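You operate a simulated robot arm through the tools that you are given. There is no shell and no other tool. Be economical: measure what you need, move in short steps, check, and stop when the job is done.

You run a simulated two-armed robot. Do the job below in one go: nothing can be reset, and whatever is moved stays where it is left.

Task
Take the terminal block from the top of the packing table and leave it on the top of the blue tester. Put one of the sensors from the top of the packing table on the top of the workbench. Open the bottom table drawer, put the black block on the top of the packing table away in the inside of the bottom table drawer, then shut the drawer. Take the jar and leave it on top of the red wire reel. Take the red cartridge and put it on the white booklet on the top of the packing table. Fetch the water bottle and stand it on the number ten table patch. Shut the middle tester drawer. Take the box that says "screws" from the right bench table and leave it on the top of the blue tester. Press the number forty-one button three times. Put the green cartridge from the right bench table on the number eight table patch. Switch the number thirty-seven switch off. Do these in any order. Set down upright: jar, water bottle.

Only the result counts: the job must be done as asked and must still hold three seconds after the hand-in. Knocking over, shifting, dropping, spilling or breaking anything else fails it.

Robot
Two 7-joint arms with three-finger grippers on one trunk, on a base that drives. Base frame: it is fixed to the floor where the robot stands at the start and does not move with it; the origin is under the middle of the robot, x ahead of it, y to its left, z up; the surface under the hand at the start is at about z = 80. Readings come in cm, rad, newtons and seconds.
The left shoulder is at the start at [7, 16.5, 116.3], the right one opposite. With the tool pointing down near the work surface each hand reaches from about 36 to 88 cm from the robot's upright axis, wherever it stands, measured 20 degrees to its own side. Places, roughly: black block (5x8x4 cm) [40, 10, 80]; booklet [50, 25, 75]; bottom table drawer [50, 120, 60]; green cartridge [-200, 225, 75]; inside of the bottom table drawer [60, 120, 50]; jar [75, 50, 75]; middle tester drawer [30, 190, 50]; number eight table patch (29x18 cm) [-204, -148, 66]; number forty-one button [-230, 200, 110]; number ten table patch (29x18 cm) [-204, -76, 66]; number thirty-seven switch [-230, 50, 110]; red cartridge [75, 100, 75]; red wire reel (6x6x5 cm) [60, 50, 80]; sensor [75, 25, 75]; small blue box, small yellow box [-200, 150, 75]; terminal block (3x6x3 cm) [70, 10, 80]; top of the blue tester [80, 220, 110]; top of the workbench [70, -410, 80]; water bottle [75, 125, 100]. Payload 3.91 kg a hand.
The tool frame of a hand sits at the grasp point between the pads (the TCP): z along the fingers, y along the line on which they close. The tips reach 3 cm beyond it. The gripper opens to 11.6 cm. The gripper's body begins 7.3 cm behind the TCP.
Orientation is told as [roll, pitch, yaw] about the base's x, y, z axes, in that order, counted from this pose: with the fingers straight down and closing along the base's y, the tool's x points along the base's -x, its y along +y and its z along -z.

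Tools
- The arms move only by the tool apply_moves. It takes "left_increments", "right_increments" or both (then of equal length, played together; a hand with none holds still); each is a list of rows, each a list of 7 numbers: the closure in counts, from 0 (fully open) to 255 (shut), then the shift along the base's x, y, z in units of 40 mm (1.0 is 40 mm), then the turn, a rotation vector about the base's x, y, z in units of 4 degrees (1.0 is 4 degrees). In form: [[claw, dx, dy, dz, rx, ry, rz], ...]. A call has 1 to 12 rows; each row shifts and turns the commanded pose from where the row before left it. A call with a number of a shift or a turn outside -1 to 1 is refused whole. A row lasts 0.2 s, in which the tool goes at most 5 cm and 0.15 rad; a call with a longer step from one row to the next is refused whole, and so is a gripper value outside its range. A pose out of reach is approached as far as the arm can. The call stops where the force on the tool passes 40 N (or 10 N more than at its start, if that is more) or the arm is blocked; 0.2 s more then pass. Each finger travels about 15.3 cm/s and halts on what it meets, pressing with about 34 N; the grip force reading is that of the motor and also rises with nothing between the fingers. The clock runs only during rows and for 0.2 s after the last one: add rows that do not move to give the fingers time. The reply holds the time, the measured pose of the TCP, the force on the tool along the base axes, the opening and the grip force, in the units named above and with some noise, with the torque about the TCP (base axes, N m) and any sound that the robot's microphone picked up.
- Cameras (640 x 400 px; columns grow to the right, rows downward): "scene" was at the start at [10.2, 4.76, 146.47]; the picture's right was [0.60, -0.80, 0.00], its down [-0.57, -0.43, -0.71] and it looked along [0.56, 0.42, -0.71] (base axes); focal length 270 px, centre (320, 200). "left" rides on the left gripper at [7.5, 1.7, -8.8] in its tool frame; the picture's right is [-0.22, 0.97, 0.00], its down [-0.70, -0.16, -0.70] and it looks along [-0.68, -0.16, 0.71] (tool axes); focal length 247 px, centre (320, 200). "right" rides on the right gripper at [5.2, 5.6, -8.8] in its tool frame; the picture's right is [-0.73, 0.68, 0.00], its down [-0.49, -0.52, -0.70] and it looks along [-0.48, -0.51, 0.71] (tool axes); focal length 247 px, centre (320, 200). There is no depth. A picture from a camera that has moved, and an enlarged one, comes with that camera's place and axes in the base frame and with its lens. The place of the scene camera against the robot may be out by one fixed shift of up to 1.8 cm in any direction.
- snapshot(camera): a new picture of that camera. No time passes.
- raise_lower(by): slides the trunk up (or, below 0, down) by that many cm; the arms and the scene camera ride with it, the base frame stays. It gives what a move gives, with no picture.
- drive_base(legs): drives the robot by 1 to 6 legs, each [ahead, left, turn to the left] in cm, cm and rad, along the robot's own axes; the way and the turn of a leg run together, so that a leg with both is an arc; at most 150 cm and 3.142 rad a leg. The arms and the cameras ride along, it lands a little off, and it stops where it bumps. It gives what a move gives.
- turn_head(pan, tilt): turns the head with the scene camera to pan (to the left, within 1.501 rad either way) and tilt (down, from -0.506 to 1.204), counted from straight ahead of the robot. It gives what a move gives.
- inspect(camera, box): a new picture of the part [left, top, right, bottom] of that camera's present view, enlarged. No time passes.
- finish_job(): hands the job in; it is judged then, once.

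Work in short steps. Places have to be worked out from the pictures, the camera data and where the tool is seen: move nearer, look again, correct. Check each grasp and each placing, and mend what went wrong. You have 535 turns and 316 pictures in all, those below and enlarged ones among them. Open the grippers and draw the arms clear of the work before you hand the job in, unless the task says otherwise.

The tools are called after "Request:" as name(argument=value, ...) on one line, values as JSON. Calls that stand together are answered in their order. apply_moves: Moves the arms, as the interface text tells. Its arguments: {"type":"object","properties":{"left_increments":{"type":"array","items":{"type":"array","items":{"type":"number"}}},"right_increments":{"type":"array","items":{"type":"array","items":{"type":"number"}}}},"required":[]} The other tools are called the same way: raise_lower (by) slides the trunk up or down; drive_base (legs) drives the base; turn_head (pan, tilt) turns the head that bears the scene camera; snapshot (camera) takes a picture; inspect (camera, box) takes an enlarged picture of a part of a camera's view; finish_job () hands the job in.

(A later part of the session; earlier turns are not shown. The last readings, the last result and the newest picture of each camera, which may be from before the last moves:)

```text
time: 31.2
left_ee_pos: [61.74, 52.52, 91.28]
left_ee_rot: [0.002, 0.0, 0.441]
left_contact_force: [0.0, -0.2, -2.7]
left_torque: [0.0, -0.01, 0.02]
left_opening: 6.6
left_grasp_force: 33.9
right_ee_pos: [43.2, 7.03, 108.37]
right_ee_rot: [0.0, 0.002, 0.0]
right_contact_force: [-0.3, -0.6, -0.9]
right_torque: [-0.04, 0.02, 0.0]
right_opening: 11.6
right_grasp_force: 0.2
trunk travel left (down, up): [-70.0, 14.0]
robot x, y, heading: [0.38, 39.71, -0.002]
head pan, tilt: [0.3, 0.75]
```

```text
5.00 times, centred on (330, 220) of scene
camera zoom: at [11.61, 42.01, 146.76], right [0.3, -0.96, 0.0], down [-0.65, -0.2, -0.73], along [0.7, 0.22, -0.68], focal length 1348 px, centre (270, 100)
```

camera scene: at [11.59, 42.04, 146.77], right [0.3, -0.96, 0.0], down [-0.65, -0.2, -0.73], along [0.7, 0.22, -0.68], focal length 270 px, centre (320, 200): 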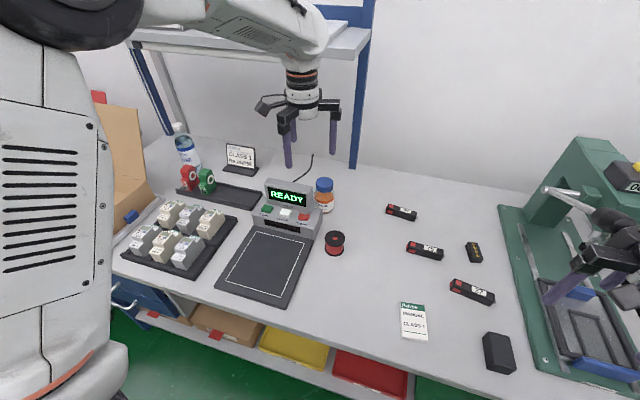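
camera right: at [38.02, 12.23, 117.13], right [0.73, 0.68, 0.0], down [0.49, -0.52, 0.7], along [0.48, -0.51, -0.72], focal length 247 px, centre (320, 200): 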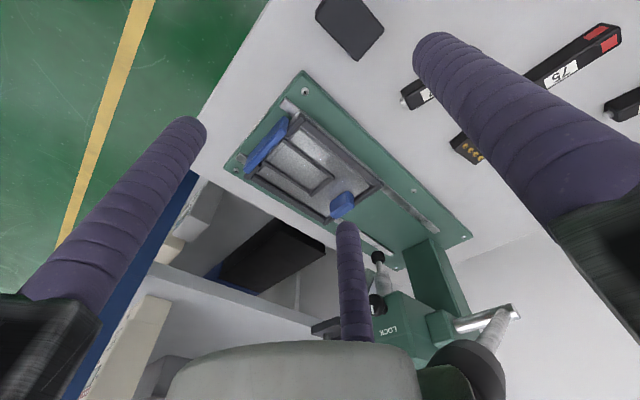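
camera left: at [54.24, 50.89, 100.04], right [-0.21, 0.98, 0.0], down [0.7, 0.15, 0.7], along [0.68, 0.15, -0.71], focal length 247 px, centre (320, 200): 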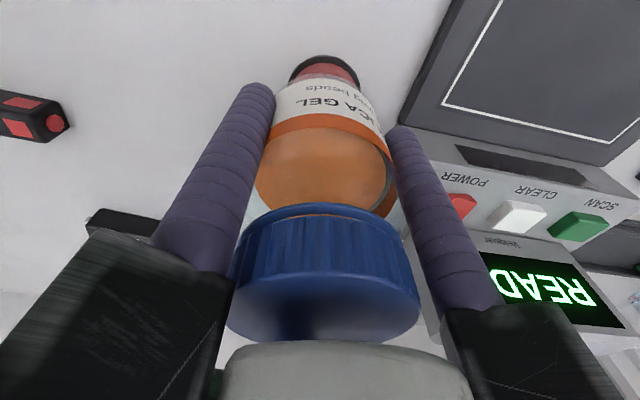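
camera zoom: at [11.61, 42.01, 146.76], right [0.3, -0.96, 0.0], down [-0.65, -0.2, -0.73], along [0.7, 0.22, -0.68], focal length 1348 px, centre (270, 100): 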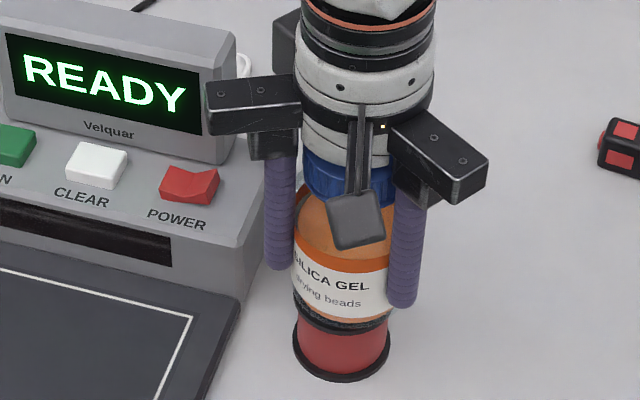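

Well aligned over the reel. Lower in fine steps until contact.

Request:
apply_moves(left_increments=[[255, 0, 0, -0.08, 0, 0, 0], [255, 0, 0, -0.08, 0, 0, 0], [255, 0, 0, -0.05, 0, 0, 0], [255, 0, 0, 0, 0, 0, 0]])

Request:
inspect(camera="scene", box=[290, 180, 370, 260])

```text
time: 32.2
left_ee_pos: [61.69, 52.34, 90.54]
left_ee_rot: [0.002, 0.002, 0.442]
left_contact_force: [0.0, -0.1, -3.4]
left_torque: [-0.01, -0.03, 0.02]
left_opening: 6.58
left_grasp_force: 33.9
right_ee_pos: [43.19, 7.11, 108.4]
right_ee_rot: [0.0, 0.001, 0.002]
right_contact_force: [0.3, -1.2, 0.5]
right_torque: [-0.01, 0.02, -0.02]
right_opening: 11.59
right_grasp_force: 0.0
trunk travel left (down, up): [-70.0, 14.0]
robot x, y, heading: [0.56, 40.0, -0.001]
head pan, tilt: [0.3, 0.75]
```

```text
5.00 times, centred on (330, 220) of scene
camera zoom: at [11.64, 42.02, 146.76], right [0.3, -0.96, 0.0], down [-0.65, -0.2, -0.73], along [0.7, 0.22, -0.68], focal length 1348 px, centre (270, 100)
```

zoom: 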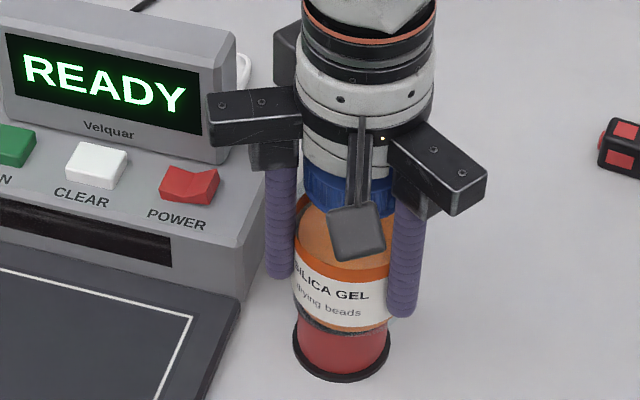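

Not quite touching yet; a few more 2 mm steps.

Request:
apply_moves(left_increments=[[255, 0, 0, -0.05, 0, 0, 0], [255, 0, 0, -0.05, 0, 0, 0], [255, 0, 0, 0, 0, 0, 0]])

```text
time: 33.0
left_ee_pos: [61.69, 52.52, 90.43]
left_ee_rot: [0.0, -0.006, 0.442]
left_contact_force: [0.6, 0.5, 20.0]
left_torque: [0.05, 0.16, 0.01]
left_opening: 6.57
left_grasp_force: 33.5
right_ee_pos: [42.95, 7.05, 108.34]
right_ee_rot: [0.0, -0.002, -0.001]
right_contact_force: [0.0, -0.7, -0.3]
right_torque: [0.0, 0.01, -0.01]
right_opening: 11.59
right_grasp_force: 0.0
trunk travel left (down, up): [-70.0, 14.0]
robot x, y, heading: [0.06, 39.89, 0.002]
head pan, tilt: [0.3, 0.75]
```

Contact. Ease up a hair and open slowly.

Request:
apply_moves(left_increments=[[255, 0, 0, 0.03, 0, 0, 0], [108, 0, 0, 0, 0, 0, 0], [104, 0, 0, 0, 0, 0, 0], [98, 0, 0, 0, 0, 0, 0], [80, 0, 0, 0, 0, 0, 0], [60, 0, 0, 0, 0, 0, 0], [60, 0, 0, 0, 0, 0, 0]])

Request:
snapshot(camera="left")

Request:
inspect(camera="scene", box=[290, 180, 370, 260])

```text
time: 34.6
left_ee_pos: [61.8, 52.34, 90.23]
left_ee_rot: [0.002, 0.001, 0.441]
left_contact_force: [-0.4, 1.1, 0.6]
left_torque: [0.02, -0.01, -0.03]
left_opening: 8.86
left_grasp_force: 0.1
right_ee_pos: [43.13, 7.04, 108.29]
right_ee_rot: [0.0, -0.001, 0.001]
right_contact_force: [0.4, -0.6, 0.7]
right_torque: [0.01, 0.02, 0.01]
right_opening: 11.61
right_grasp_force: 0.0
trunk travel left (down, up): [-70.0, 14.0]
robot x, y, heading: [-0.01, 39.79, 0.002]
head pan, tilt: [0.3, 0.75]
```

```text
277 pictures are left
camera left: at [54.22, 50.86, 98.97], right [-0.21, 0.98, 0.0], down [0.7, 0.15, 0.7], along [0.68, 0.15, -0.71], focal length 247 px, centre (320, 200)
```

left: 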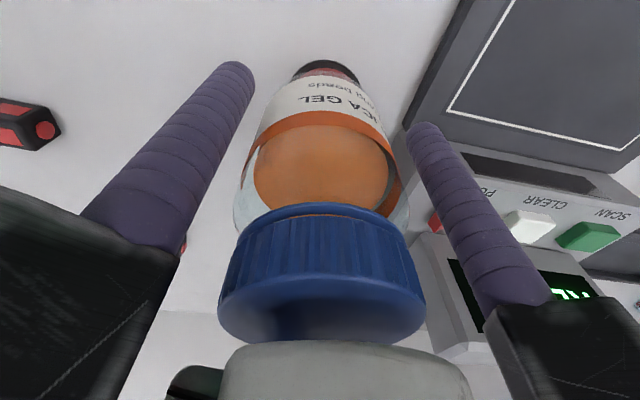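

```text
5.00 times, centred on (330, 220) of scene
camera zoom: at [11.61, 42.01, 146.76], right [0.3, -0.96, 0.0], down [-0.65, -0.2, -0.73], along [0.7, 0.22, -0.68], focal length 1348 px, centre (270, 100)
```

zoom: 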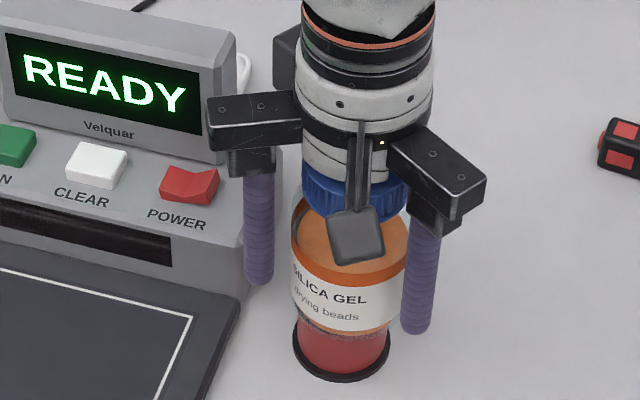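

Jar stands on the reel. Withdraw straight up.

Request:
apply_moves(left_increments=[[60, 0, 0, 0.5, 0, 0, 0], [60, 0, 0, 0.8, 0, 0, 0], [60, 0, 0, 1, 0, 0, 0], [60, 0, 0, 1, 0, 0, 0], [60, 0, 0, 1, 0, 0, 0], [60, 0, 0, 1, 0, 0, 0], [60, 0, 0, 0, 0, 0, 0]])

Request:
snapshot(camera="scene")

Request:
snapshot(camera="left")

```text
time: 36.2
left_ee_pos: [61.89, 52.44, 111.54]
left_ee_rot: [0.001, 0.001, 0.443]
left_contact_force: [-0.1, -0.8, 0.3]
left_torque: [-0.04, 0.02, 0.04]
left_opening: 8.85
left_grasp_force: 0.2
right_ee_pos: [43.19, 7.12, 108.23]
right_ee_rot: [0.0, 0.001, 0.001]
right_contact_force: [1.0, -0.3, -1.0]
right_torque: [-0.01, 0.02, 0.0]
right_opening: 11.61
right_grasp_force: 0.0
trunk travel left (down, up): [-70.0, 14.0]
robot x, y, heading: [-0.02, 39.81, -0.005]
head pan, tilt: [0.3, 0.75]
```

```text
275 pictures are left
camera scene: at [11.68, 42.02, 146.76], right [0.3, -0.96, 0.0], down [-0.65, -0.2, -0.73], along [0.7, 0.22, -0.68], focal length 270 px, centre (320, 200)
```

scene: 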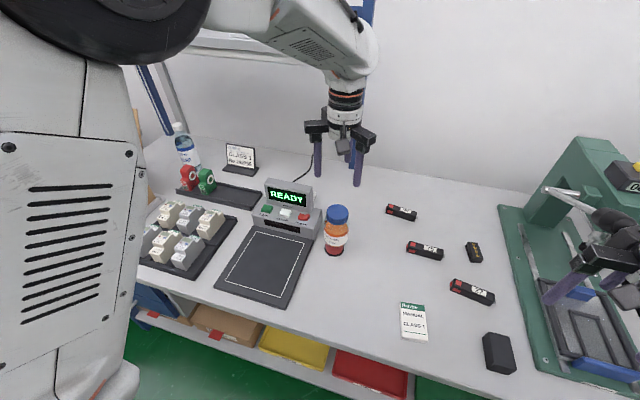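

```text
274 pictures are left
camera left: at [54.35, 50.79, 120.17], right [-0.21, 0.98, 0.0], down [0.7, 0.15, 0.7], along [0.68, 0.15, -0.72], focal length 247 px, centre (320, 200)
```

left: 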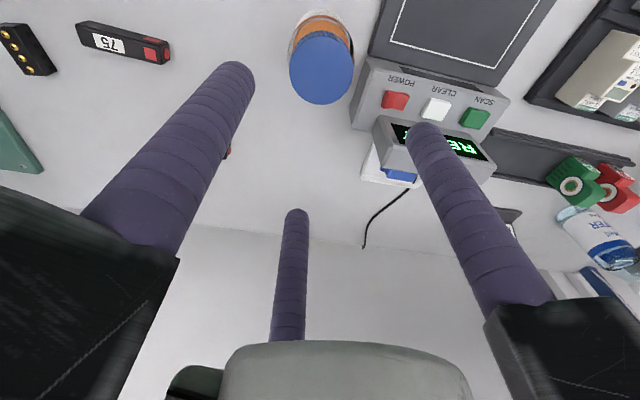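

Jar is on the reel. Next the red cartridge: drive left 38 cm.

Request:
drive_base(legs=[[0, 38, 0]])

Request:
turn_head(pan=0.4, tilt=0.7)

Request:
snapshot(camera="scene")

Request:
snapshot(camera="left")

```text
time: 38.6
left_ee_pos: [61.95, 89.98, 111.38]
left_ee_rot: [0.002, 0.001, 0.438]
left_contact_force: [-0.1, 0.2, -0.1]
left_torque: [0.04, -0.01, 0.03]
left_opening: 8.86
left_grasp_force: 0.0
right_ee_pos: [43.11, 44.65, 108.23]
right_ee_rot: [0.0, 0.001, -0.003]
right_contact_force: [0.7, -0.4, -0.3]
right_torque: [-0.01, -0.03, 0.0]
right_opening: 11.6
right_grasp_force: 0.1
trunk travel left (down, up): [-70.0, 14.0]
robot x, y, heading: [0.2, 77.49, 0.007]
head pan, tilt: [0.3, 0.75]
```

```text
time: 39.3
left_ee_pos: [61.82, 89.95, 111.48]
left_ee_rot: [0.001, -0.001, 0.439]
left_contact_force: [-0.2, 0.0, 0.3]
left_torque: [-0.03, -0.03, 0.03]
left_opening: 8.88
left_grasp_force: 0.1
right_ee_pos: [43.04, 44.79, 108.36]
right_ee_rot: [0.0, -0.001, -0.002]
right_contact_force: [-0.6, 0.5, 0.2]
right_torque: [0.03, -0.02, 0.02]
right_opening: 11.6
right_grasp_force: 0.0
trunk travel left (down, up): [-70.0, 14.0]
robot x, y, heading: [0.24, 77.85, -0.0]
head pan, tilt: [0.4, 0.7]
```

```text
273 pictures are left
camera scene: at [11.54, 80.67, 147.19], right [0.39, -0.92, 0.0], down [-0.59, -0.25, -0.76], along [0.71, 0.3, -0.64], focal length 270 px, centre (320, 200)
```

scene: 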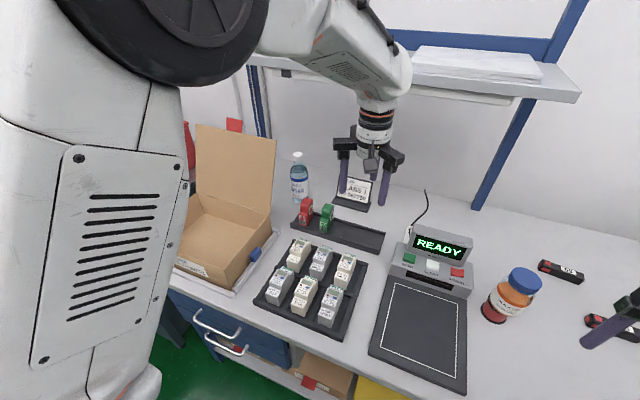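

```text
272 pictures are left
camera left: at [54.34, 88.47, 120.15], right [-0.21, 0.98, 0.0], down [0.7, 0.15, 0.7], along [0.68, 0.15, -0.71], focal length 247 px, centre (320, 200)
```

left: 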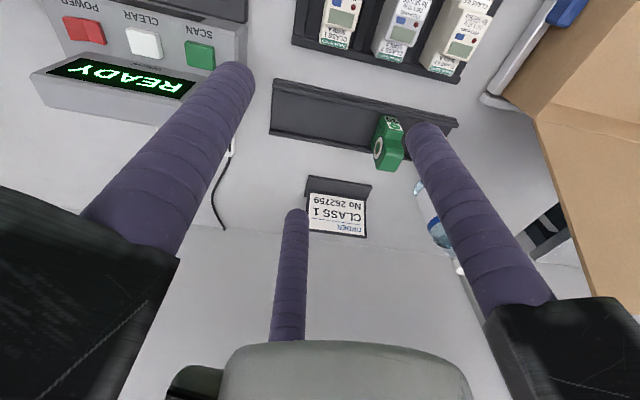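

Request:
inspect(camera="scene", box=[265, 140, 365, 260])

Request:
apply_moves(left_increments=[[0, 0, 1, 0, 0, 0, 0], [0, 0, 1, 0, 0, 0, 0], [0, 0, 1, 0, 0, 0, 0], [0, 0, 0.5, 0, 0, 0, 0], [0, 0, 0, 0, 0, 0, 0]])

Request:
snapshot(camera="left")

```text
3.33 times, centred on (315, 200) of scene
camera zoom: at [11.54, 80.67, 147.19], right [0.39, -0.92, 0.0], down [-0.59, -0.25, -0.76], along [0.71, 0.3, -0.64], focal length 899 px, centre (337, 200)
```

zoom: 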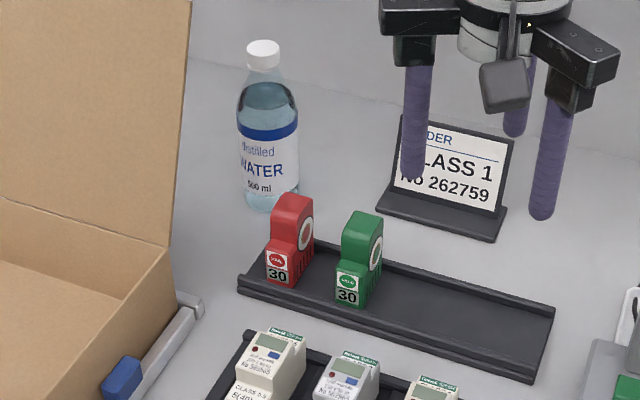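

```text
time: 40.5
left_ee_pos: [61.82, 103.94, 111.45]
left_ee_rot: [0.001, 0.001, 0.438]
left_contact_force: [-0.2, -1.0, 0.1]
left_torque: [0.03, 0.0, 0.04]
left_opening: 11.56
left_grasp_force: 0.1
right_ee_pos: [43.03, 44.72, 108.18]
right_ee_rot: [0.0, -0.001, -0.001]
right_contact_force: [0.3, 0.4, 0.3]
right_torque: [-0.01, -0.03, 0.0]
right_opening: 11.59
right_grasp_force: 0.0
trunk travel left (down, up): [-70.0, 14.0]
robot x, y, heading: [0.01, 77.4, -0.007]
head pan, tilt: [0.4, 0.7]
```

```text
270 pictures are left
camera left: at [54.35, 102.34, 120.14], right [-0.21, 0.98, 0.0], down [0.7, 0.15, 0.7], along [0.68, 0.15, -0.71], focal length 247 px, centre (320, 200)
```

left: 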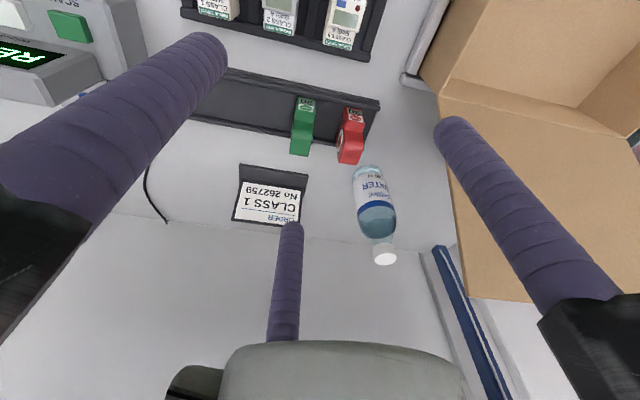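

Red cartridge top is at about [72.6,110.8,90], the green one 6.5 cm right of it. Because finger geometry (3 jaws in the pictures vs 2 in the text) matters for every grasp, I do a quick probe: tilt the right hand 12° over empty table and touch down near [58,38].

Request:
apply_moves(right_increments=[[0, 0, -0.9, 0, 0, 0, 0], [0, 0.5, -0.8, 0, 0, 0, 0], [0, 0.9, 0, -0.4, 0, 0, 0], [0, 0.9, 0, -0.4, 0, 1, 0], [0, 0.9, 0, -0.4, 0, 1, 0], [0, 0.55, 0, -0.8, 0, 1, 0], [0, 0, 0, -0.9, 0, 0, 0], [0, 0, 0, -0.9, 0, 0, 0], [0, 0, 0, -0.9, 0, 0, 0], [0, 0, 0, -0.4, 0, 0, 0], [0, 0, 0, 0, 0, 0, 0]])

Request:
snapshot(camera="right")

```text
time: 42.9
left_ee_pos: [61.92, 103.88, 111.51]
left_ee_rot: [0.002, 0.001, 0.44]
left_contact_force: [0.8, -0.5, 0.8]
left_torque: [-0.01, 0.01, 0.03]
left_opening: 11.6
left_grasp_force: 0.2
right_ee_pos: [58.15, 38.09, 87.9]
right_ee_rot: [-0.001, 0.21, -0.002]
right_contact_force: [0.2, -0.2, -0.3]
right_torque: [0.0, 0.0, -0.01]
right_opening: 11.59
right_grasp_force: 0.1
trunk travel left (down, up): [-70.0, 14.0]
robot x, y, heading: [0.36, 77.54, -0.007]
head pan, tilt: [0.4, 0.7]
```

```text
269 pictures are left
camera right: at [54.93, 43.52, 97.7], right [0.72, 0.68, -0.15], down [0.62, -0.52, 0.58], along [0.32, -0.51, -0.8], focal length 247 px, centre (320, 200)
```

right: 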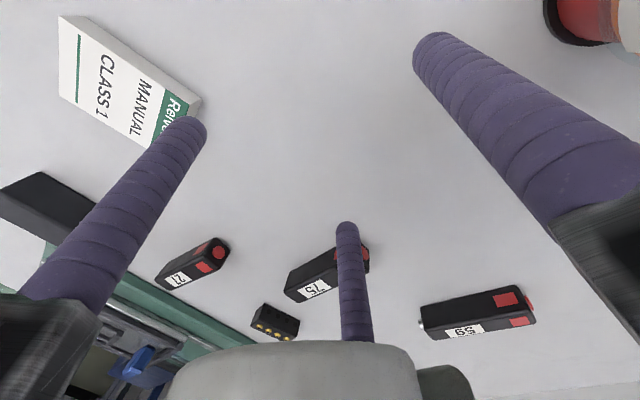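

Request:
apply_moves(right_increments=[[0, 0, 0, -0.15, 0, 0, 0], [0, 0, 0, -0.15, 0, 0, 0], [0, 0, 0, -0.15, 0, 0, 0], [0, 0, 0, -0.15, 0, 0, 0], [0, 0, 0, -0.1, 0, 0, 0], [0, 0, 0, -0.1, 0, 0, 0], [0, 0, 0, -0.1, 0, 0, 0], [0, 0, 0, -0.1, 0, 0, 0], [0, 0, 0, -0.1, 0, 0, 0], [0, 0, 0, -0.1, 0, 0, 0]])

```text
time: 45.1
left_ee_pos: [61.66, 103.97, 111.62]
left_ee_rot: [-0.003, -0.003, 0.436]
left_contact_force: [0.5, -0.4, -1.1]
left_torque: [0.02, -0.02, 0.01]
left_opening: 11.6
left_grasp_force: 0.1
right_ee_pos: [58.33, 37.92, 83.9]
right_ee_rot: [-0.007, 0.195, -0.004]
right_contact_force: [-10.6, 3.9, 25.7]
right_torque: [-0.68, -0.76, -0.19]
right_opening: 10.87
right_grasp_force: 0.1
trunk travel left (down, up): [-70.0, 14.0]
robot x, y, heading: [-0.2, 77.66, -0.006]
head pan, tilt: [0.4, 0.7]
stopped in row 10 (right hand): the force on the tool passed its limit at 44 N (the readings are from after the stop); the commanded pose is now the measured one
```

Contact torque puts the touch at (+4.6,-3.3) cm off axis: the gripper really is a three-jaw (120° apart). I'll plan all grasps for that. Raise and level the right hand, and bring the left over the red cartridge with yaw 60° so a single finger goes between red and green.

Request:
apply_moves(right_increments=[[0, 0, 0, 0.8, 0, 0, 0], [0, 0, 0, 1, 0, 0, 0], [0, 0, 0, 1, 0, 0, 0], [0, 0, 0, 1, 0, -1, 0], [0, 0, 0, 1, 0, -1, 0], [0, 0, 0, 1, 0, -0.85, 0], [0, 0, 0, 0, 0, 0, 0], [0, 0, 0, 0, 0, 0, 0], [0, 0, 0, 0, 0, 0, 0], [0, 0, 0, 0, 0, 0, 0]], left_increments=[[0, 0.9, 0, 0, 0, 0, 1], [0, 0.9, 0.3, 0, 0, 0, 1], [0, 0.9, 0.5, 0, 0, 0, 1], [0, 0, 0.8, 0, 0, 0, 1], [0, 0, 0.1, 0, 0, 0, 1], [0, 0, 0, 0, 0, 0, 1], [0, 0, 0, 0, 0, 0, 1], [0, 0, 0, 0, 0, 0, 1], [0, 0, 0, 0, 0, 0, 0.75], [0, 0, 0, 0, 0, 0, 0]])

Request:
snapshot(camera="left")

Request:
inspect(camera="scene", box=[255, 130, 375, 250])

```text
time: 47.3
left_ee_pos: [72.77, 110.72, 111.5]
left_ee_rot: [0.003, 0.0, 1.047]
left_contact_force: [0.0, 0.7, -0.3]
left_torque: [-0.03, 0.01, -0.01]
left_opening: 11.58
left_grasp_force: 0.0
right_ee_pos: [58.54, 37.77, 106.92]
right_ee_rot: [-0.002, 0.002, -0.004]
right_contact_force: [-0.2, 0.1, -0.2]
right_torque: [-0.02, 0.02, 0.01]
right_opening: 11.62
right_grasp_force: 0.1
trunk travel left (down, up): [-70.0, 14.0]
robot x, y, heading: [0.21, 77.12, -0.005]
head pan, tilt: [0.4, 0.7]
```

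```text
268 pictures are left
camera left: at [67.5, 105.16, 120.1], right [-0.73, 0.68, 0.0], down [0.49, 0.52, 0.7], along [0.47, 0.51, -0.71], focal length 247 px, centre (320, 200)
```

left: 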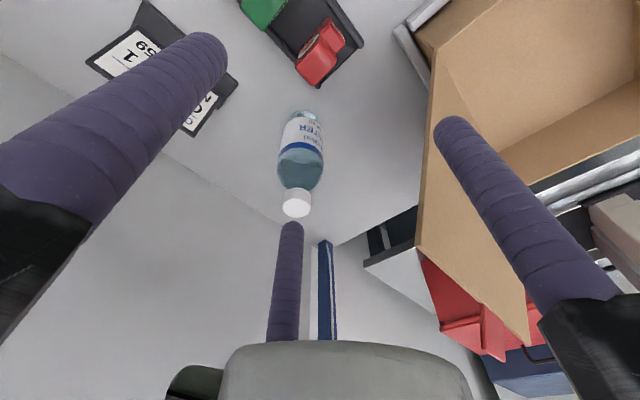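

```text
3.33 times, centred on (315, 190) of scene
camera zoom: at [11.58, 80.61, 147.19], right [0.39, -0.92, 0.0], down [-0.59, -0.25, -0.76], along [0.7, 0.3, -0.64], focal length 899 px, centre (337, 233)
```

zoom: 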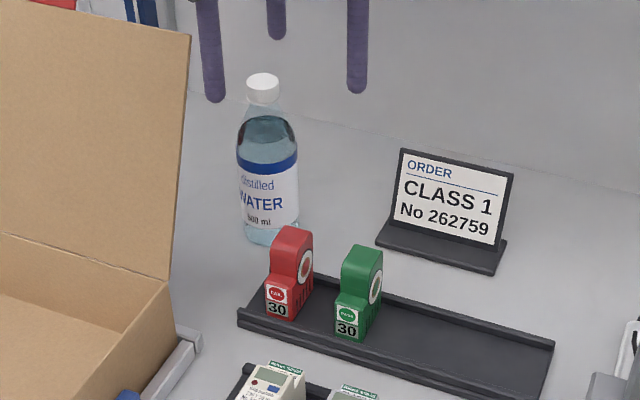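

TCP is over the red cartridge; the tray is rotated ~7°. I add 7° yaw, offset 0.8 cm to +y (three-jaw geometry), narrow to 6.6 cm and go down partway.

Request:
apply_moves(left_increments=[[110, 0.03, 0.25, -0.5, 0, 0, 1], [110, 0, 0, -0.8, 0, 0, 0.75], [110, 0, 0, -0.8, 0, 0, 0], [110, 0, 0, -0.8, 0, 0, 0], [110, 0, 0, 0, 0, 0, 0]])

Request:
snapshot(camera="left")

Request:
inspect(camera="scene", box=[265, 150, 365, 250])

```text
time: 48.5
left_ee_pos: [72.81, 111.65, 99.89]
left_ee_rot: [0.002, 0.002, 1.172]
left_contact_force: [-0.6, -0.3, -0.1]
left_torque: [0.0, -0.04, -0.01]
left_opening: 6.6
left_grasp_force: 0.2
right_ee_pos: [58.52, 37.61, 106.94]
right_ee_rot: [-0.003, 0.0, -0.004]
right_contact_force: [0.2, 0.3, 0.0]
right_torque: [0.0, -0.05, -0.01]
right_opening: 11.59
right_grasp_force: 0.1
trunk travel left (down, up): [-70.0, 14.0]
robot x, y, heading: [0.06, 77.44, -0.004]
head pan, tilt: [0.4, 0.7]
```

```text
266 pictures are left
camera left: at [68.34, 105.54, 108.54], right [-0.81, 0.59, 0.0], down [0.42, 0.58, 0.7], along [0.41, 0.57, -0.71], focal length 247 px, centre (320, 200)
```

left: 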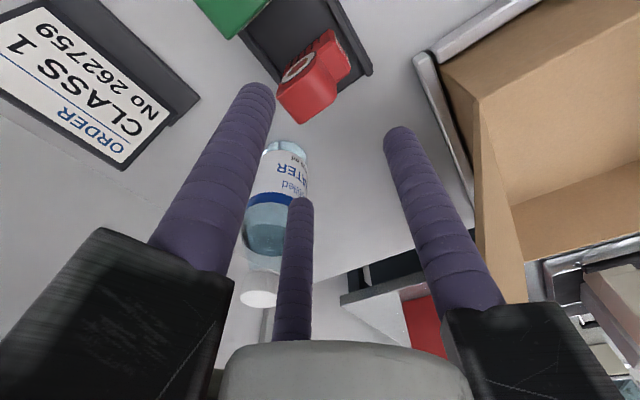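

```text
4.00 times, centred on (315, 200) of scene
camera zoom: at [11.49, 80.57, 147.2], right [0.39, -0.92, 0.0], down [-0.59, -0.25, -0.77], along [0.71, 0.3, -0.64], focal length 1078 px, centre (340, 200)
```

zoom: 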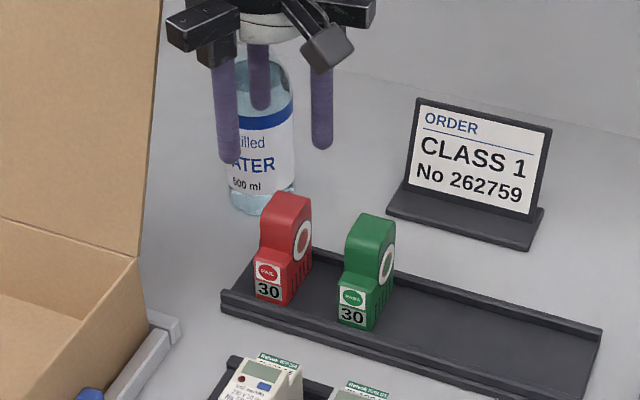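

Red cartridge is centred between where the fingers will go; the bottle behind leaves ~1-2 cm for the rear finger rail. Descend to z≈92 and look.

Request:
apply_moves(left_increments=[[110, 0, 0, -0.7, 0, 0, 0], [110, 0, 0, -0.7, 0, 0, 0], [110, 0, 0, -0.5, 0, 0, 0], [110, 0, 0, 0, 0, 0, 0]])

Request:
snapshot(camera="left")

Request:
inspect(camera="scene", box=[265, 150, 365, 250])

```text
time: 49.5
left_ee_pos: [72.77, 111.67, 92.21]
left_ee_rot: [0.001, 0.0, 1.172]
left_contact_force: [0.0, -0.9, 0.4]
left_torque: [0.03, 0.0, 0.0]
left_opening: 6.61
left_grasp_force: 0.2
right_ee_pos: [58.51, 37.64, 106.83]
right_ee_rot: [-0.003, 0.002, -0.004]
right_contact_force: [-0.9, 1.0, -0.3]
right_torque: [-0.01, -0.01, -0.01]
right_opening: 11.6
right_grasp_force: 0.1
trunk travel left (down, up): [-70.0, 14.0]
robot x, y, heading: [-0.0, 77.49, -0.005]
head pan, tilt: [0.4, 0.7]
```

```text
264 pictures are left
camera left: at [68.39, 105.6, 100.95], right [-0.81, 0.59, 0.0], down [0.42, 0.58, 0.7], along [0.41, 0.57, -0.71], focal length 247 px, centre (320, 200)
```

left: 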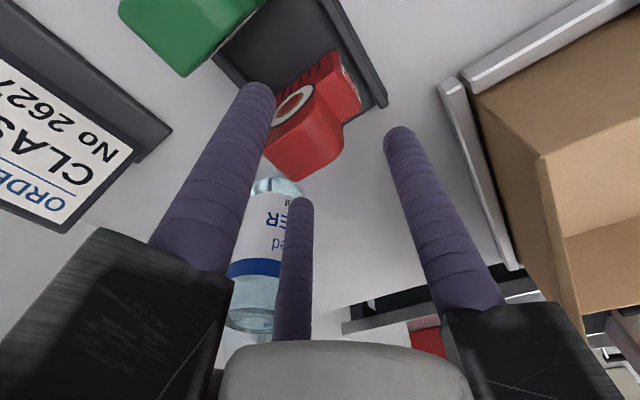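

```text
4.00 times, centred on (315, 200) of scene
camera zoom: at [11.54, 80.6, 147.19], right [0.39, -0.92, 0.0], down [-0.59, -0.25, -0.76], along [0.71, 0.3, -0.64], focal length 1078 px, centre (340, 200)
```

zoom: 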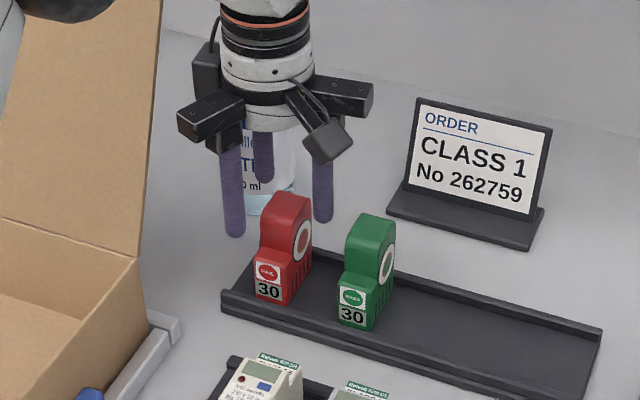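

Clear so far; descend to z≈87 and close.

Request:
apply_moves(left_increments=[[110, 0.03, 0, -0.5, 0, 0, 0], [110, 0, 0, -0.5, 0, 0, 0], [110, 0, 0, -0.3, 0, 0, 0], [110, 0, 0, 0, 0, 0, 0]])

Request:
apply_moves(left_increments=[[150, 0, 0, 0, 0, 0, 0], [255, 0, 0, 0, 0, 0, 0], [255, 0, 0, 0, 0, 0, 0], [255, 0, 0, 0, 0, 0, 0]])

Request:
snapshot(camera="left")

Request:
inspect(camera="scene", box=[265, 150, 365, 250])

```text
time: 50.5
left_ee_pos: [72.98, 111.7, 87.13]
left_ee_rot: [0.003, 0.0, 1.172]
left_contact_force: [-0.1, 1.5, 0.5]
left_torque: [0.01, -0.02, -0.01]
left_opening: 6.58
left_grasp_force: 0.1
right_ee_pos: [58.5, 37.78, 106.82]
right_ee_rot: [-0.002, 0.003, -0.003]
right_contact_force: [0.2, 0.9, -0.1]
right_torque: [-0.02, 0.0, 0.0]
right_opening: 11.57
right_grasp_force: 0.0
trunk travel left (down, up): [-70.0, 14.0]
robot x, y, heading: [0.32, 77.35, -0.002]
head pan, tilt: [0.4, 0.7]
```

```text
time: 51.5
left_ee_pos: [72.69, 111.77, 87.11]
left_ee_rot: [0.004, 0.001, 1.172]
left_contact_force: [-18.2, 1.3, -0.5]
left_torque: [0.07, 0.95, 0.18]
left_opening: 3.86
left_grasp_force: 33.3
right_ee_pos: [58.23, 37.78, 107.02]
right_ee_rot: [-0.003, 0.0, -0.005]
right_contact_force: [-0.6, -0.2, 0.5]
right_torque: [-0.03, -0.01, -0.01]
right_opening: 11.62
right_grasp_force: 0.2
trunk travel left (down, up): [-70.0, 14.0]
robot x, y, heading: [-0.15, 77.39, -0.003]
head pan, tilt: [0.4, 0.7]
```

```text
262 pictures are left
camera left: at [68.16, 105.66, 95.72], right [-0.81, 0.59, 0.0], down [0.42, 0.58, 0.7], along [0.41, 0.57, -0.72], focal length 247 px, centre (320, 200)
```

left: 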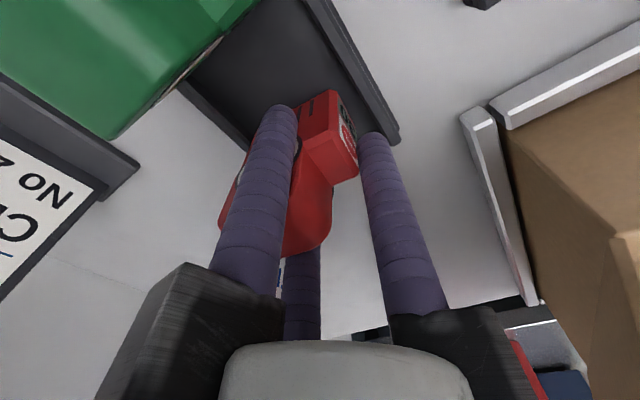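

```text
4.00 times, centred on (315, 200) of scene
camera zoom: at [11.3, 80.66, 147.2], right [0.39, -0.92, 0.0], down [-0.59, -0.25, -0.77], along [0.71, 0.3, -0.64], focal length 1078 px, centre (340, 200)
```

zoom: 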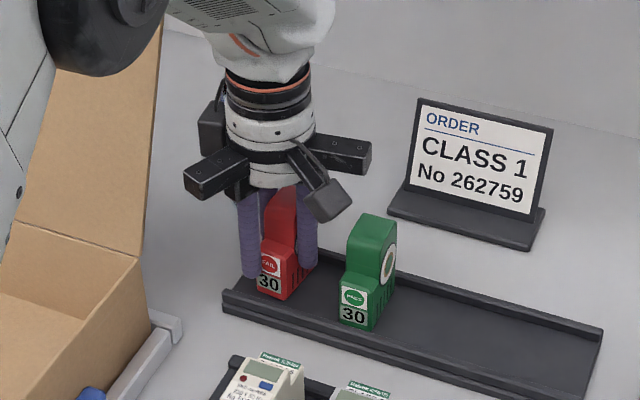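

Gripped. Lift gently to check it holds and the tray stays.

Request:
apply_moves(left_increments=[[255, 0, 0, 0.2, 0, 0, 0], [255, 0, 0, 0.3, 0, 0, 0], [255, 0, 0, 0.3, 0, 0, 0], [255, 0, 0, 0.3, 0, 0, 0], [255, 0, 0, 0, 0, 0, 0]])

Request:
snapshot(camera="left")

Request:
inspect(camera="scene", box=[265, 150, 365, 250])

```text
time: 52.7
left_ee_pos: [72.93, 111.73, 91.47]
left_ee_rot: [-0.001, 0.001, 1.17]
left_contact_force: [0.5, 0.5, -1.3]
left_torque: [-0.03, 0.03, 0.02]
left_opening: 3.67
left_grasp_force: 33.7
right_ee_pos: [58.57, 37.62, 106.78]
right_ee_rot: [-0.004, 0.002, -0.004]
right_contact_force: [0.3, 0.1, 0.3]
right_torque: [0.01, -0.01, 0.0]
right_opening: 11.59
right_grasp_force: 0.1
trunk travel left (down, up): [-70.0, 14.0]
robot x, y, heading: [0.02, 77.36, -0.0]
head pan, tilt: [0.4, 0.7]
```

```text
260 pictures are left
camera left: at [68.46, 105.51, 100.13], right [-0.81, 0.59, 0.0], down [0.42, 0.58, 0.7], along [0.41, 0.57, -0.71], focal length 247 px, centre (320, 200)
```

left: 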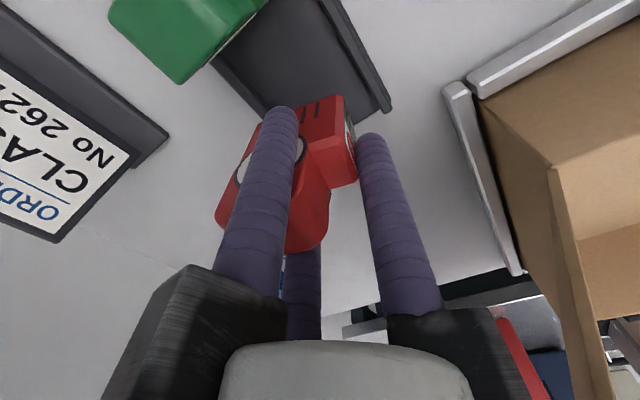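

```text
4.00 times, centred on (315, 200) of scene
camera zoom: at [11.63, 80.61, 147.18], right [0.39, -0.92, 0.0], down [-0.59, -0.25, -0.76], along [0.7, 0.3, -0.64], focal length 1078 px, centre (340, 200)
```

zoom: 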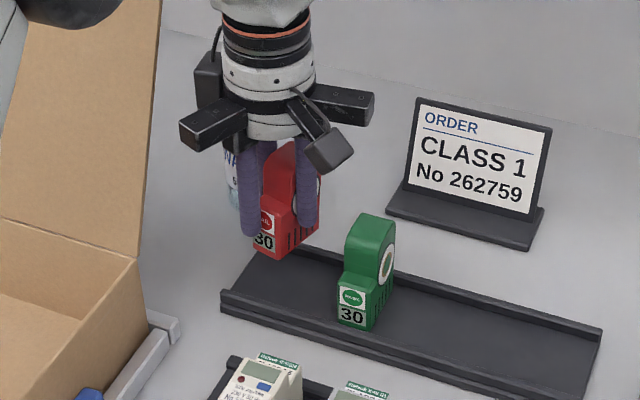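

Red cartridge is lifted cleanly. Raise it, draw both arms in and clear, then drive right to the booklet.

Request:
apply_moves(left_increments=[[255, 0, 0, 0.6, 0, 0, 0], [255, 0, 0, 0.8, 0, 0, 0], [255, 0, 0, 0.8, 0, 0, 0], [255, 0, 0, 0.8, 0, 0, 0], [255, 0, 0, 0.8, 0, 0, 0], [255, 0, 0, 0.8, 0, 0, 0], [255, -0.7, 0, 0.5, 0, 0, 0], [255, -0.8, 0, 0, 0, 0, 0], [255, -0.8, 0, 0, 0, 0, 0], [255, -0.8, 0, 0, 0, 0, 0], [255, -0.7, 0, 0, 0, 0, 0], [255, 0, 0, 0, 0, 0, 0]], right_increments=[[0, -1, 0, 0.5, 0, 0, 0], [0, -1, 0, 0.5, 0, 0, 0], [0, -1, 0, 0.5, 0, 0, 0], [0, -1, 0, 0.5, 0, 0, 0], [0, -0.5, 0.5, 0.5, 0, 0, 0], [0, 0, 1, 0, 0, 0, 0], [0, 0, 1, 0, 0, 0, 0], [0, 0, 1, 0, 0, 0, 0], [0, 0, 1, 0, 0, 0, 0], [0, 0, 1, 0, 0, 0, 0], [0, 0, 0.5, 0, 0, 0, 0], [0, 0, 0, 0, 0, 0, 0]])

Request:
snapshot(camera="left")

```text
time: 55.3
left_ee_pos: [57.72, 111.64, 111.78]
left_ee_rot: [0.001, 0.001, 1.17]
left_contact_force: [0.6, -0.2, -0.8]
left_torque: [0.03, 0.03, 0.01]
left_opening: 3.69
left_grasp_force: 34.1
right_ee_pos: [50.49, 54.45, 111.99]
right_ee_rot: [0.047, 0.011, -0.022]
right_contact_force: [0.4, 0.2, 0.2]
right_torque: [0.0, 0.01, 0.02]
right_opening: 11.6
right_grasp_force: 0.0
right hand out of reach, approached as far as the arm can: row 5, 6, 7, 8, 9, 10, 11
trunk travel left (down, up): [-70.0, 14.0]
robot x, y, heading: [-0.25, 77.62, 0.004]
head pan, tilt: [0.4, 0.7]
```

```text
258 pictures are left
camera left: at [53.31, 105.5, 120.49], right [-0.81, 0.59, 0.0], down [0.42, 0.58, 0.7], along [0.41, 0.57, -0.71], focal length 247 px, centre (320, 200)
```

left: 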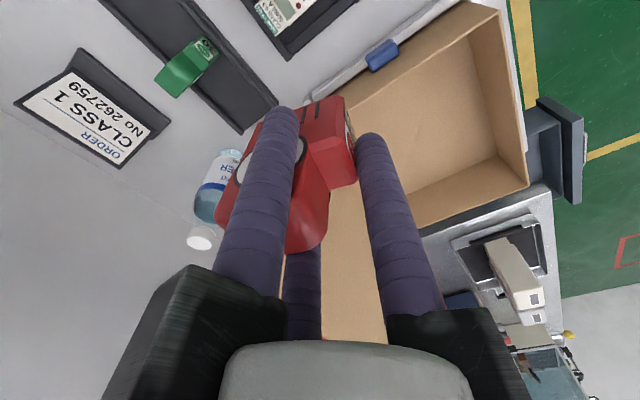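

Backing off 25 cm first avoids sweeping the right hand into the green press; then drive right and look.

Request:
drive_base(legs=[[-25, 0, 0], [0, -87, 0]])

Request:
turn_head(pan=0.0, tilt=0.6)

Request:
snapshot(camera="scene")

```text
time: 61.3
left_ee_pos: [32.29, 24.38, 111.91]
left_ee_rot: [0.002, -0.001, 1.163]
left_contact_force: [-0.2, 0.3, -0.1]
left_torque: [0.01, 0.01, 0.02]
left_opening: 3.63
left_grasp_force: 33.7
right_ee_pos: [24.52, -32.57, 112.24]
right_ee_rot: [0.049, 0.003, -0.02]
right_contact_force: [0.4, 0.1, -0.2]
right_torque: [0.01, -0.04, 0.0]
right_opening: 11.6
right_grasp_force: 0.1
trunk travel left (down, up): [-70.0, 14.0]
robot x, y, heading: [-25.93, -9.18, -0.01]
head pan, tilt: [0.4, 0.7]
```

```text
time: 62.2
left_ee_pos: [32.26, 24.31, 111.84]
left_ee_rot: [0.001, -0.002, 1.166]
left_contact_force: [0.1, -0.4, -1.1]
left_torque: [0.01, 0.01, 0.02]
left_opening: 3.63
left_grasp_force: 34.2
right_ee_pos: [24.45, -32.47, 112.36]
right_ee_rot: [0.057, 0.001, -0.02]
right_contact_force: [0.1, -0.6, 0.6]
right_torque: [-0.01, 0.02, -0.03]
right_opening: 11.62
right_grasp_force: 0.1
trunk travel left (down, up): [-70.0, 14.0]
robot x, y, heading: [-25.84, -9.7, -0.005]
head pan, tilt: [0.0, 0.6]
```

```text
257 pictures are left
camera scene: at [-13.45, -7.86, 147.67], right [0.21, -0.98, 0.0], down [-0.59, -0.12, -0.8], along [0.78, 0.16, -0.6], focal length 270 px, centre (320, 200)
```

scene: 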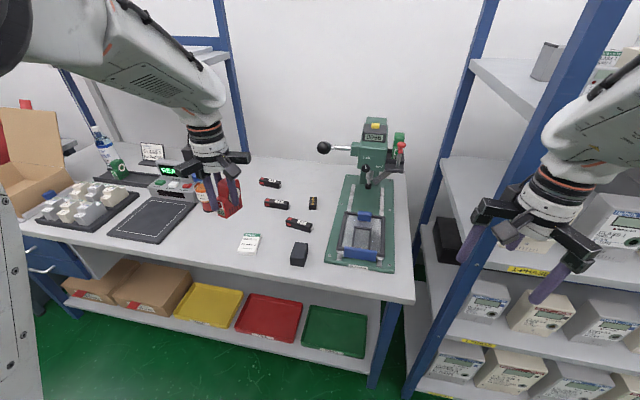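

Useful overview: booklet at about [45,29]; the press lever ball is near [56,5,113] (to avoid). I move the left hand with the cartridge above the booklet.

Request:
apply_moves(left_increments=[[255, 0.7, 0.3, 0, 0, 0, 0], [255, 0.8, 0.3, 0, 0, 0, 0], [255, 0.8, 0.3, 0, 0, 0, 0], [255, 0.8, 0.3, 0, 0, 0, 0], [255, 0.28, 0.17, -0.4, 0, 0, 0], [255, 0, 0, -0.8, 0, 0, 0], [255, 0, 0, -0.8, 0, 0, 0], [255, 0, 0, -0.5, 0, 0, 0], [255, 0, 0, 0, 0, 0, 0]])

Request:
snapshot(camera="left")

Request:
inspect(camera="scene", box=[200, 180, 320, 280])

```text
time: 64.2
left_ee_pos: [45.72, 29.75, 101.81]
left_ee_rot: [0.001, 0.0, 1.164]
left_contact_force: [0.7, -0.6, -0.3]
left_torque: [-0.01, 0.02, -0.01]
left_opening: 3.63
left_grasp_force: 34.5
right_ee_pos: [24.59, -32.47, 112.23]
right_ee_rot: [0.058, 0.004, -0.02]
right_contact_force: [-0.7, -1.1, 0.0]
right_torque: [0.0, 0.0, 0.02]
right_opening: 11.59
right_grasp_force: 0.1
trunk travel left (down, up): [-70.0, 14.0]
robot x, y, heading: [-25.31, -9.85, -0.011]
head pan, tilt: [0.0, 0.6]
```

```text
256 pictures are left
camera left: at [41.27, 23.72, 110.51], right [-0.81, 0.59, 0.0], down [0.42, 0.58, 0.7], along [0.41, 0.57, -0.71], focal length 247 px, centre (320, 200)
```

left: 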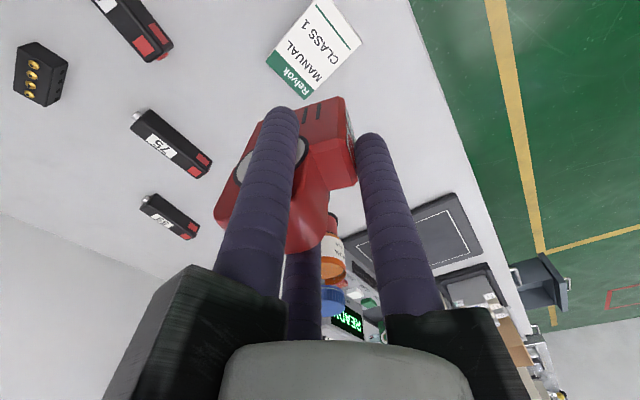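

```text
4.00 times, centred on (260, 230) of scene
camera zoom: at [-13.44, -7.92, 147.78], right [0.2, -0.98, 0.0], down [-0.58, -0.12, -0.81], along [0.79, 0.16, -0.59], focal length 1078 px, centre (560, 80)
```

zoom: 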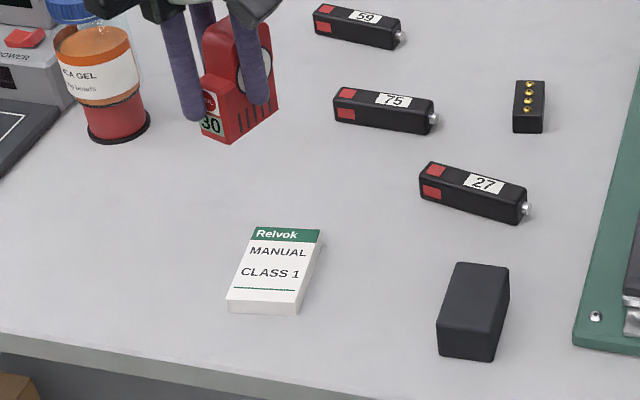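

Booklet centre is about [45.9,29.0]. Shift slightly and descend near it.

Request:
apply_moves(left_increments=[[255, 0.05, -0.18, -0.5, 0, 0, 0], [255, 0, 0, -0.8, 0, 0, 0], [255, 0, 0, -0.8, 0, 0, 0], [255, 0, 0, -0.6, 0, 0, 0], [255, 0, 0, -0.4, 0, 0, 0], [255, 0, 0, 0, 0, 0, 0]])

Request:
snapshot(camera="left")

Request:
inspect(camera="scene", box=[200, 180, 320, 280])

```text
time: 65.6
left_ee_pos: [46.05, 29.07, 89.56]
left_ee_rot: [0.001, 0.0, 1.164]
left_contact_force: [0.0, 0.3, 0.0]
left_torque: [0.02, 0.01, -0.01]
left_opening: 3.61
left_grasp_force: 34.0
right_ee_pos: [24.56, -32.62, 112.3]
right_ee_rot: [0.058, 0.004, -0.021]
right_contact_force: [0.5, -0.4, 0.8]
right_torque: [-0.03, -0.02, -0.02]
right_opening: 11.59
right_grasp_force: 0.1
trunk travel left (down, up): [-70.0, 14.0]
robot x, y, heading: [-25.78, -9.37, -0.009]
head pan, tilt: [0.0, 0.6]
```

```text
254 pictures are left
camera left: at [41.53, 22.97, 98.18], right [-0.81, 0.59, 0.0], down [0.42, 0.58, 0.7], along [0.41, 0.57, -0.71], focal length 247 px, centre (320, 200)
```

left: 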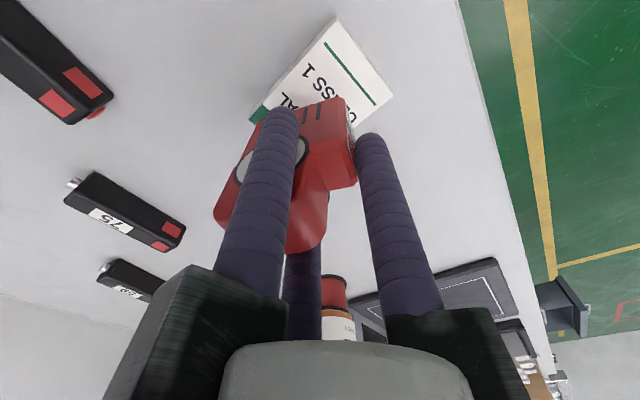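

```text
4.00 times, centred on (260, 230) of scene
camera zoom: at [-13.4, -7.93, 147.84], right [0.2, -0.98, 0.0], down [-0.57, -0.12, -0.81], along [0.79, 0.16, -0.59], focal length 1078 px, centre (560, 80)
```

zoom: 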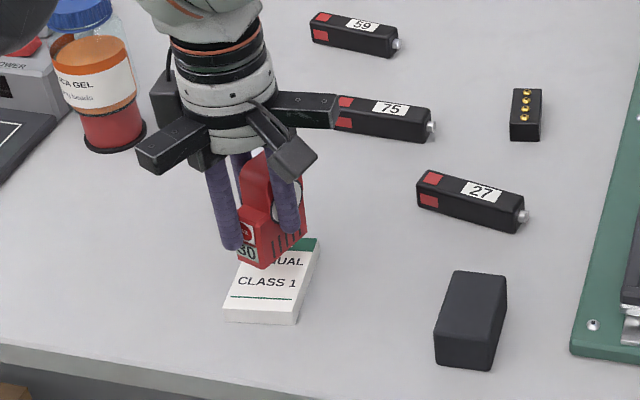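

Nearly centred; nudge −0.6 cm in x and lower finely until contact.

Request:
apply_moves(left_increments=[[255, -0.15, 0, -0.2, 0, 0, 0], [255, 0, 0, -0.1, 0, 0, 0], [255, 0, 0, -0.08, 0, 0, 0], [255, 0, 0, -0.06, 0, 0, 0], [255, 0, 0, 0, 0, 0, 0]])

Request:
inspect(camera="scene", box=[220, 200, 300, 270])

```text
time: 66.8
left_ee_pos: [45.36, 29.24, 87.59]
left_ee_rot: [0.0, -0.001, 1.163]
left_contact_force: [0.3, 1.3, -0.3]
left_torque: [0.01, -0.02, -0.03]
left_opening: 3.64
left_grasp_force: 33.6
right_ee_pos: [24.58, -32.72, 112.23]
right_ee_rot: [0.057, 0.003, -0.021]
right_contact_force: [0.4, -0.7, -0.2]
right_torque: [0.04, 0.0, -0.03]
right_opening: 11.62
right_grasp_force: 0.1
trunk travel left (down, up): [-70.0, 14.0]
robot x, y, heading: [-25.69, -9.45, -0.006]
head pan, tilt: [0.0, 0.6]
```

```text
5.71 times, centred on (260, 235) of scene
camera zoom: at [-13.36, -7.93, 147.87], right [0.2, -0.98, 0.0], down [-0.57, -0.12, -0.81], along [0.8, 0.16, -0.58], focal length 1541 px, centre (663, 0)
```

zoom: 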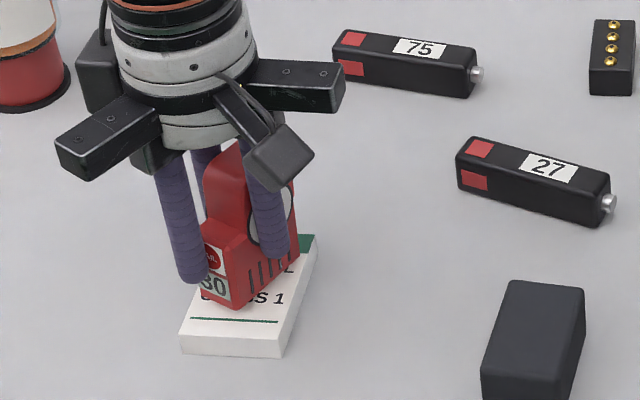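

Request:
apply_moves(left_increments=[[255, 0, -0.04, -0.05, 0, 0, 0], [255, 0, 0, -0.05, 0, 0, 0], [255, 0, 0, -0.05, 0, 0, 0], [255, 0, 0, -0.05, 0, 0, 0], [255, 0, 0, 0, 0, 0, 0]])

```text
time: 68.0
left_ee_pos: [45.26, 28.96, 87.23]
left_ee_rot: [-0.002, -0.003, 1.165]
left_contact_force: [1.1, 6.2, 23.8]
left_torque: [-0.08, -1.01, 0.26]
left_opening: 3.64
left_grasp_force: 34.1
right_ee_pos: [24.32, -32.61, 112.49]
right_ee_rot: [0.061, 0.002, -0.02]
right_contact_force: [0.2, -0.2, -0.1]
right_torque: [-0.01, 0.02, -0.02]
right_opening: 11.57
right_grasp_force: 0.0
trunk travel left (down, up): [-70.0, 14.0]
robot x, y, heading: [-25.33, -9.35, -0.006]
head pan, tilt: [0.0, 0.6]
```

Contact (rear edge first). Ease up slightly and open slowly.

Request:
apply_moves(left_increments=[[255, 0, 0, 0.05, 0, 0, 0], [172, 0, 0, 0, 0, 0, 0], [168, 0, 0, 0, 0, 0, 0], [164, 0, 0, 0, 0, 0, 0], [155, 0, 0, 0, 0, 0, 0], [140, 0, 0, 0, 0, 0, 0], [120, 0, 0, 0, 0, 0, 0], [110, 0, 0, 0, 0, 0, 0]])

Request:
snapshot(camera="left")

Request:
inspect(camera="scene", box=[220, 200, 300, 270])

```text
time: 69.8
left_ee_pos: [45.45, 28.94, 87.03]
left_ee_rot: [0.002, 0.001, 1.164]
left_contact_force: [0.5, 0.1, 0.4]
left_torque: [0.01, -0.01, -0.02]
left_opening: 6.61
left_grasp_force: 0.0
right_ee_pos: [24.57, -32.52, 112.32]
right_ee_rot: [0.057, 0.001, -0.022]
right_contact_force: [0.1, -0.6, 0.3]
right_torque: [0.01, 0.01, 0.01]
right_opening: 11.6
right_grasp_force: 0.0
trunk travel left (down, up): [-70.0, 14.0]
robot x, y, heading: [-25.37, -9.26, -0.008]
head pan, tilt: [0.0, 0.6]
```

```text
251 pictures are left
camera left: at [40.82, 22.81, 95.79], right [-0.81, 0.59, 0.0], down [0.42, 0.58, 0.7], along [0.41, 0.57, -0.71], focal length 247 px, centre (320, 200)
```

left: 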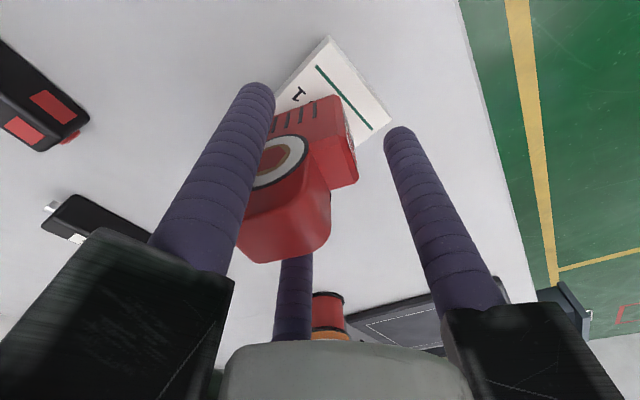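

```text
5.71 times, centred on (260, 235) of scene
camera zoom: at [-13.37, -7.92, 147.94], right [0.2, -0.98, 0.0], down [-0.56, -0.11, -0.82], along [0.8, 0.16, -0.58], focal length 1541 px, centre (663, 0)
```

zoom: 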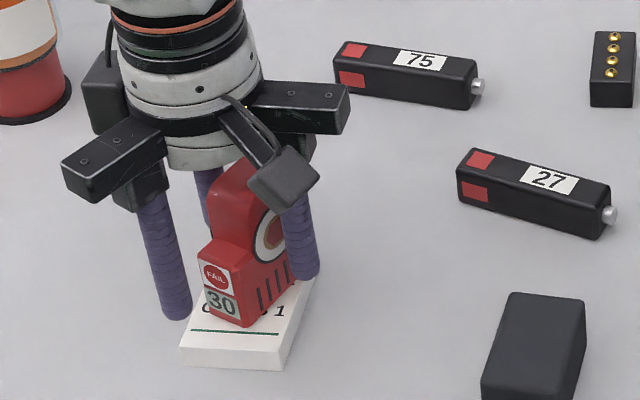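

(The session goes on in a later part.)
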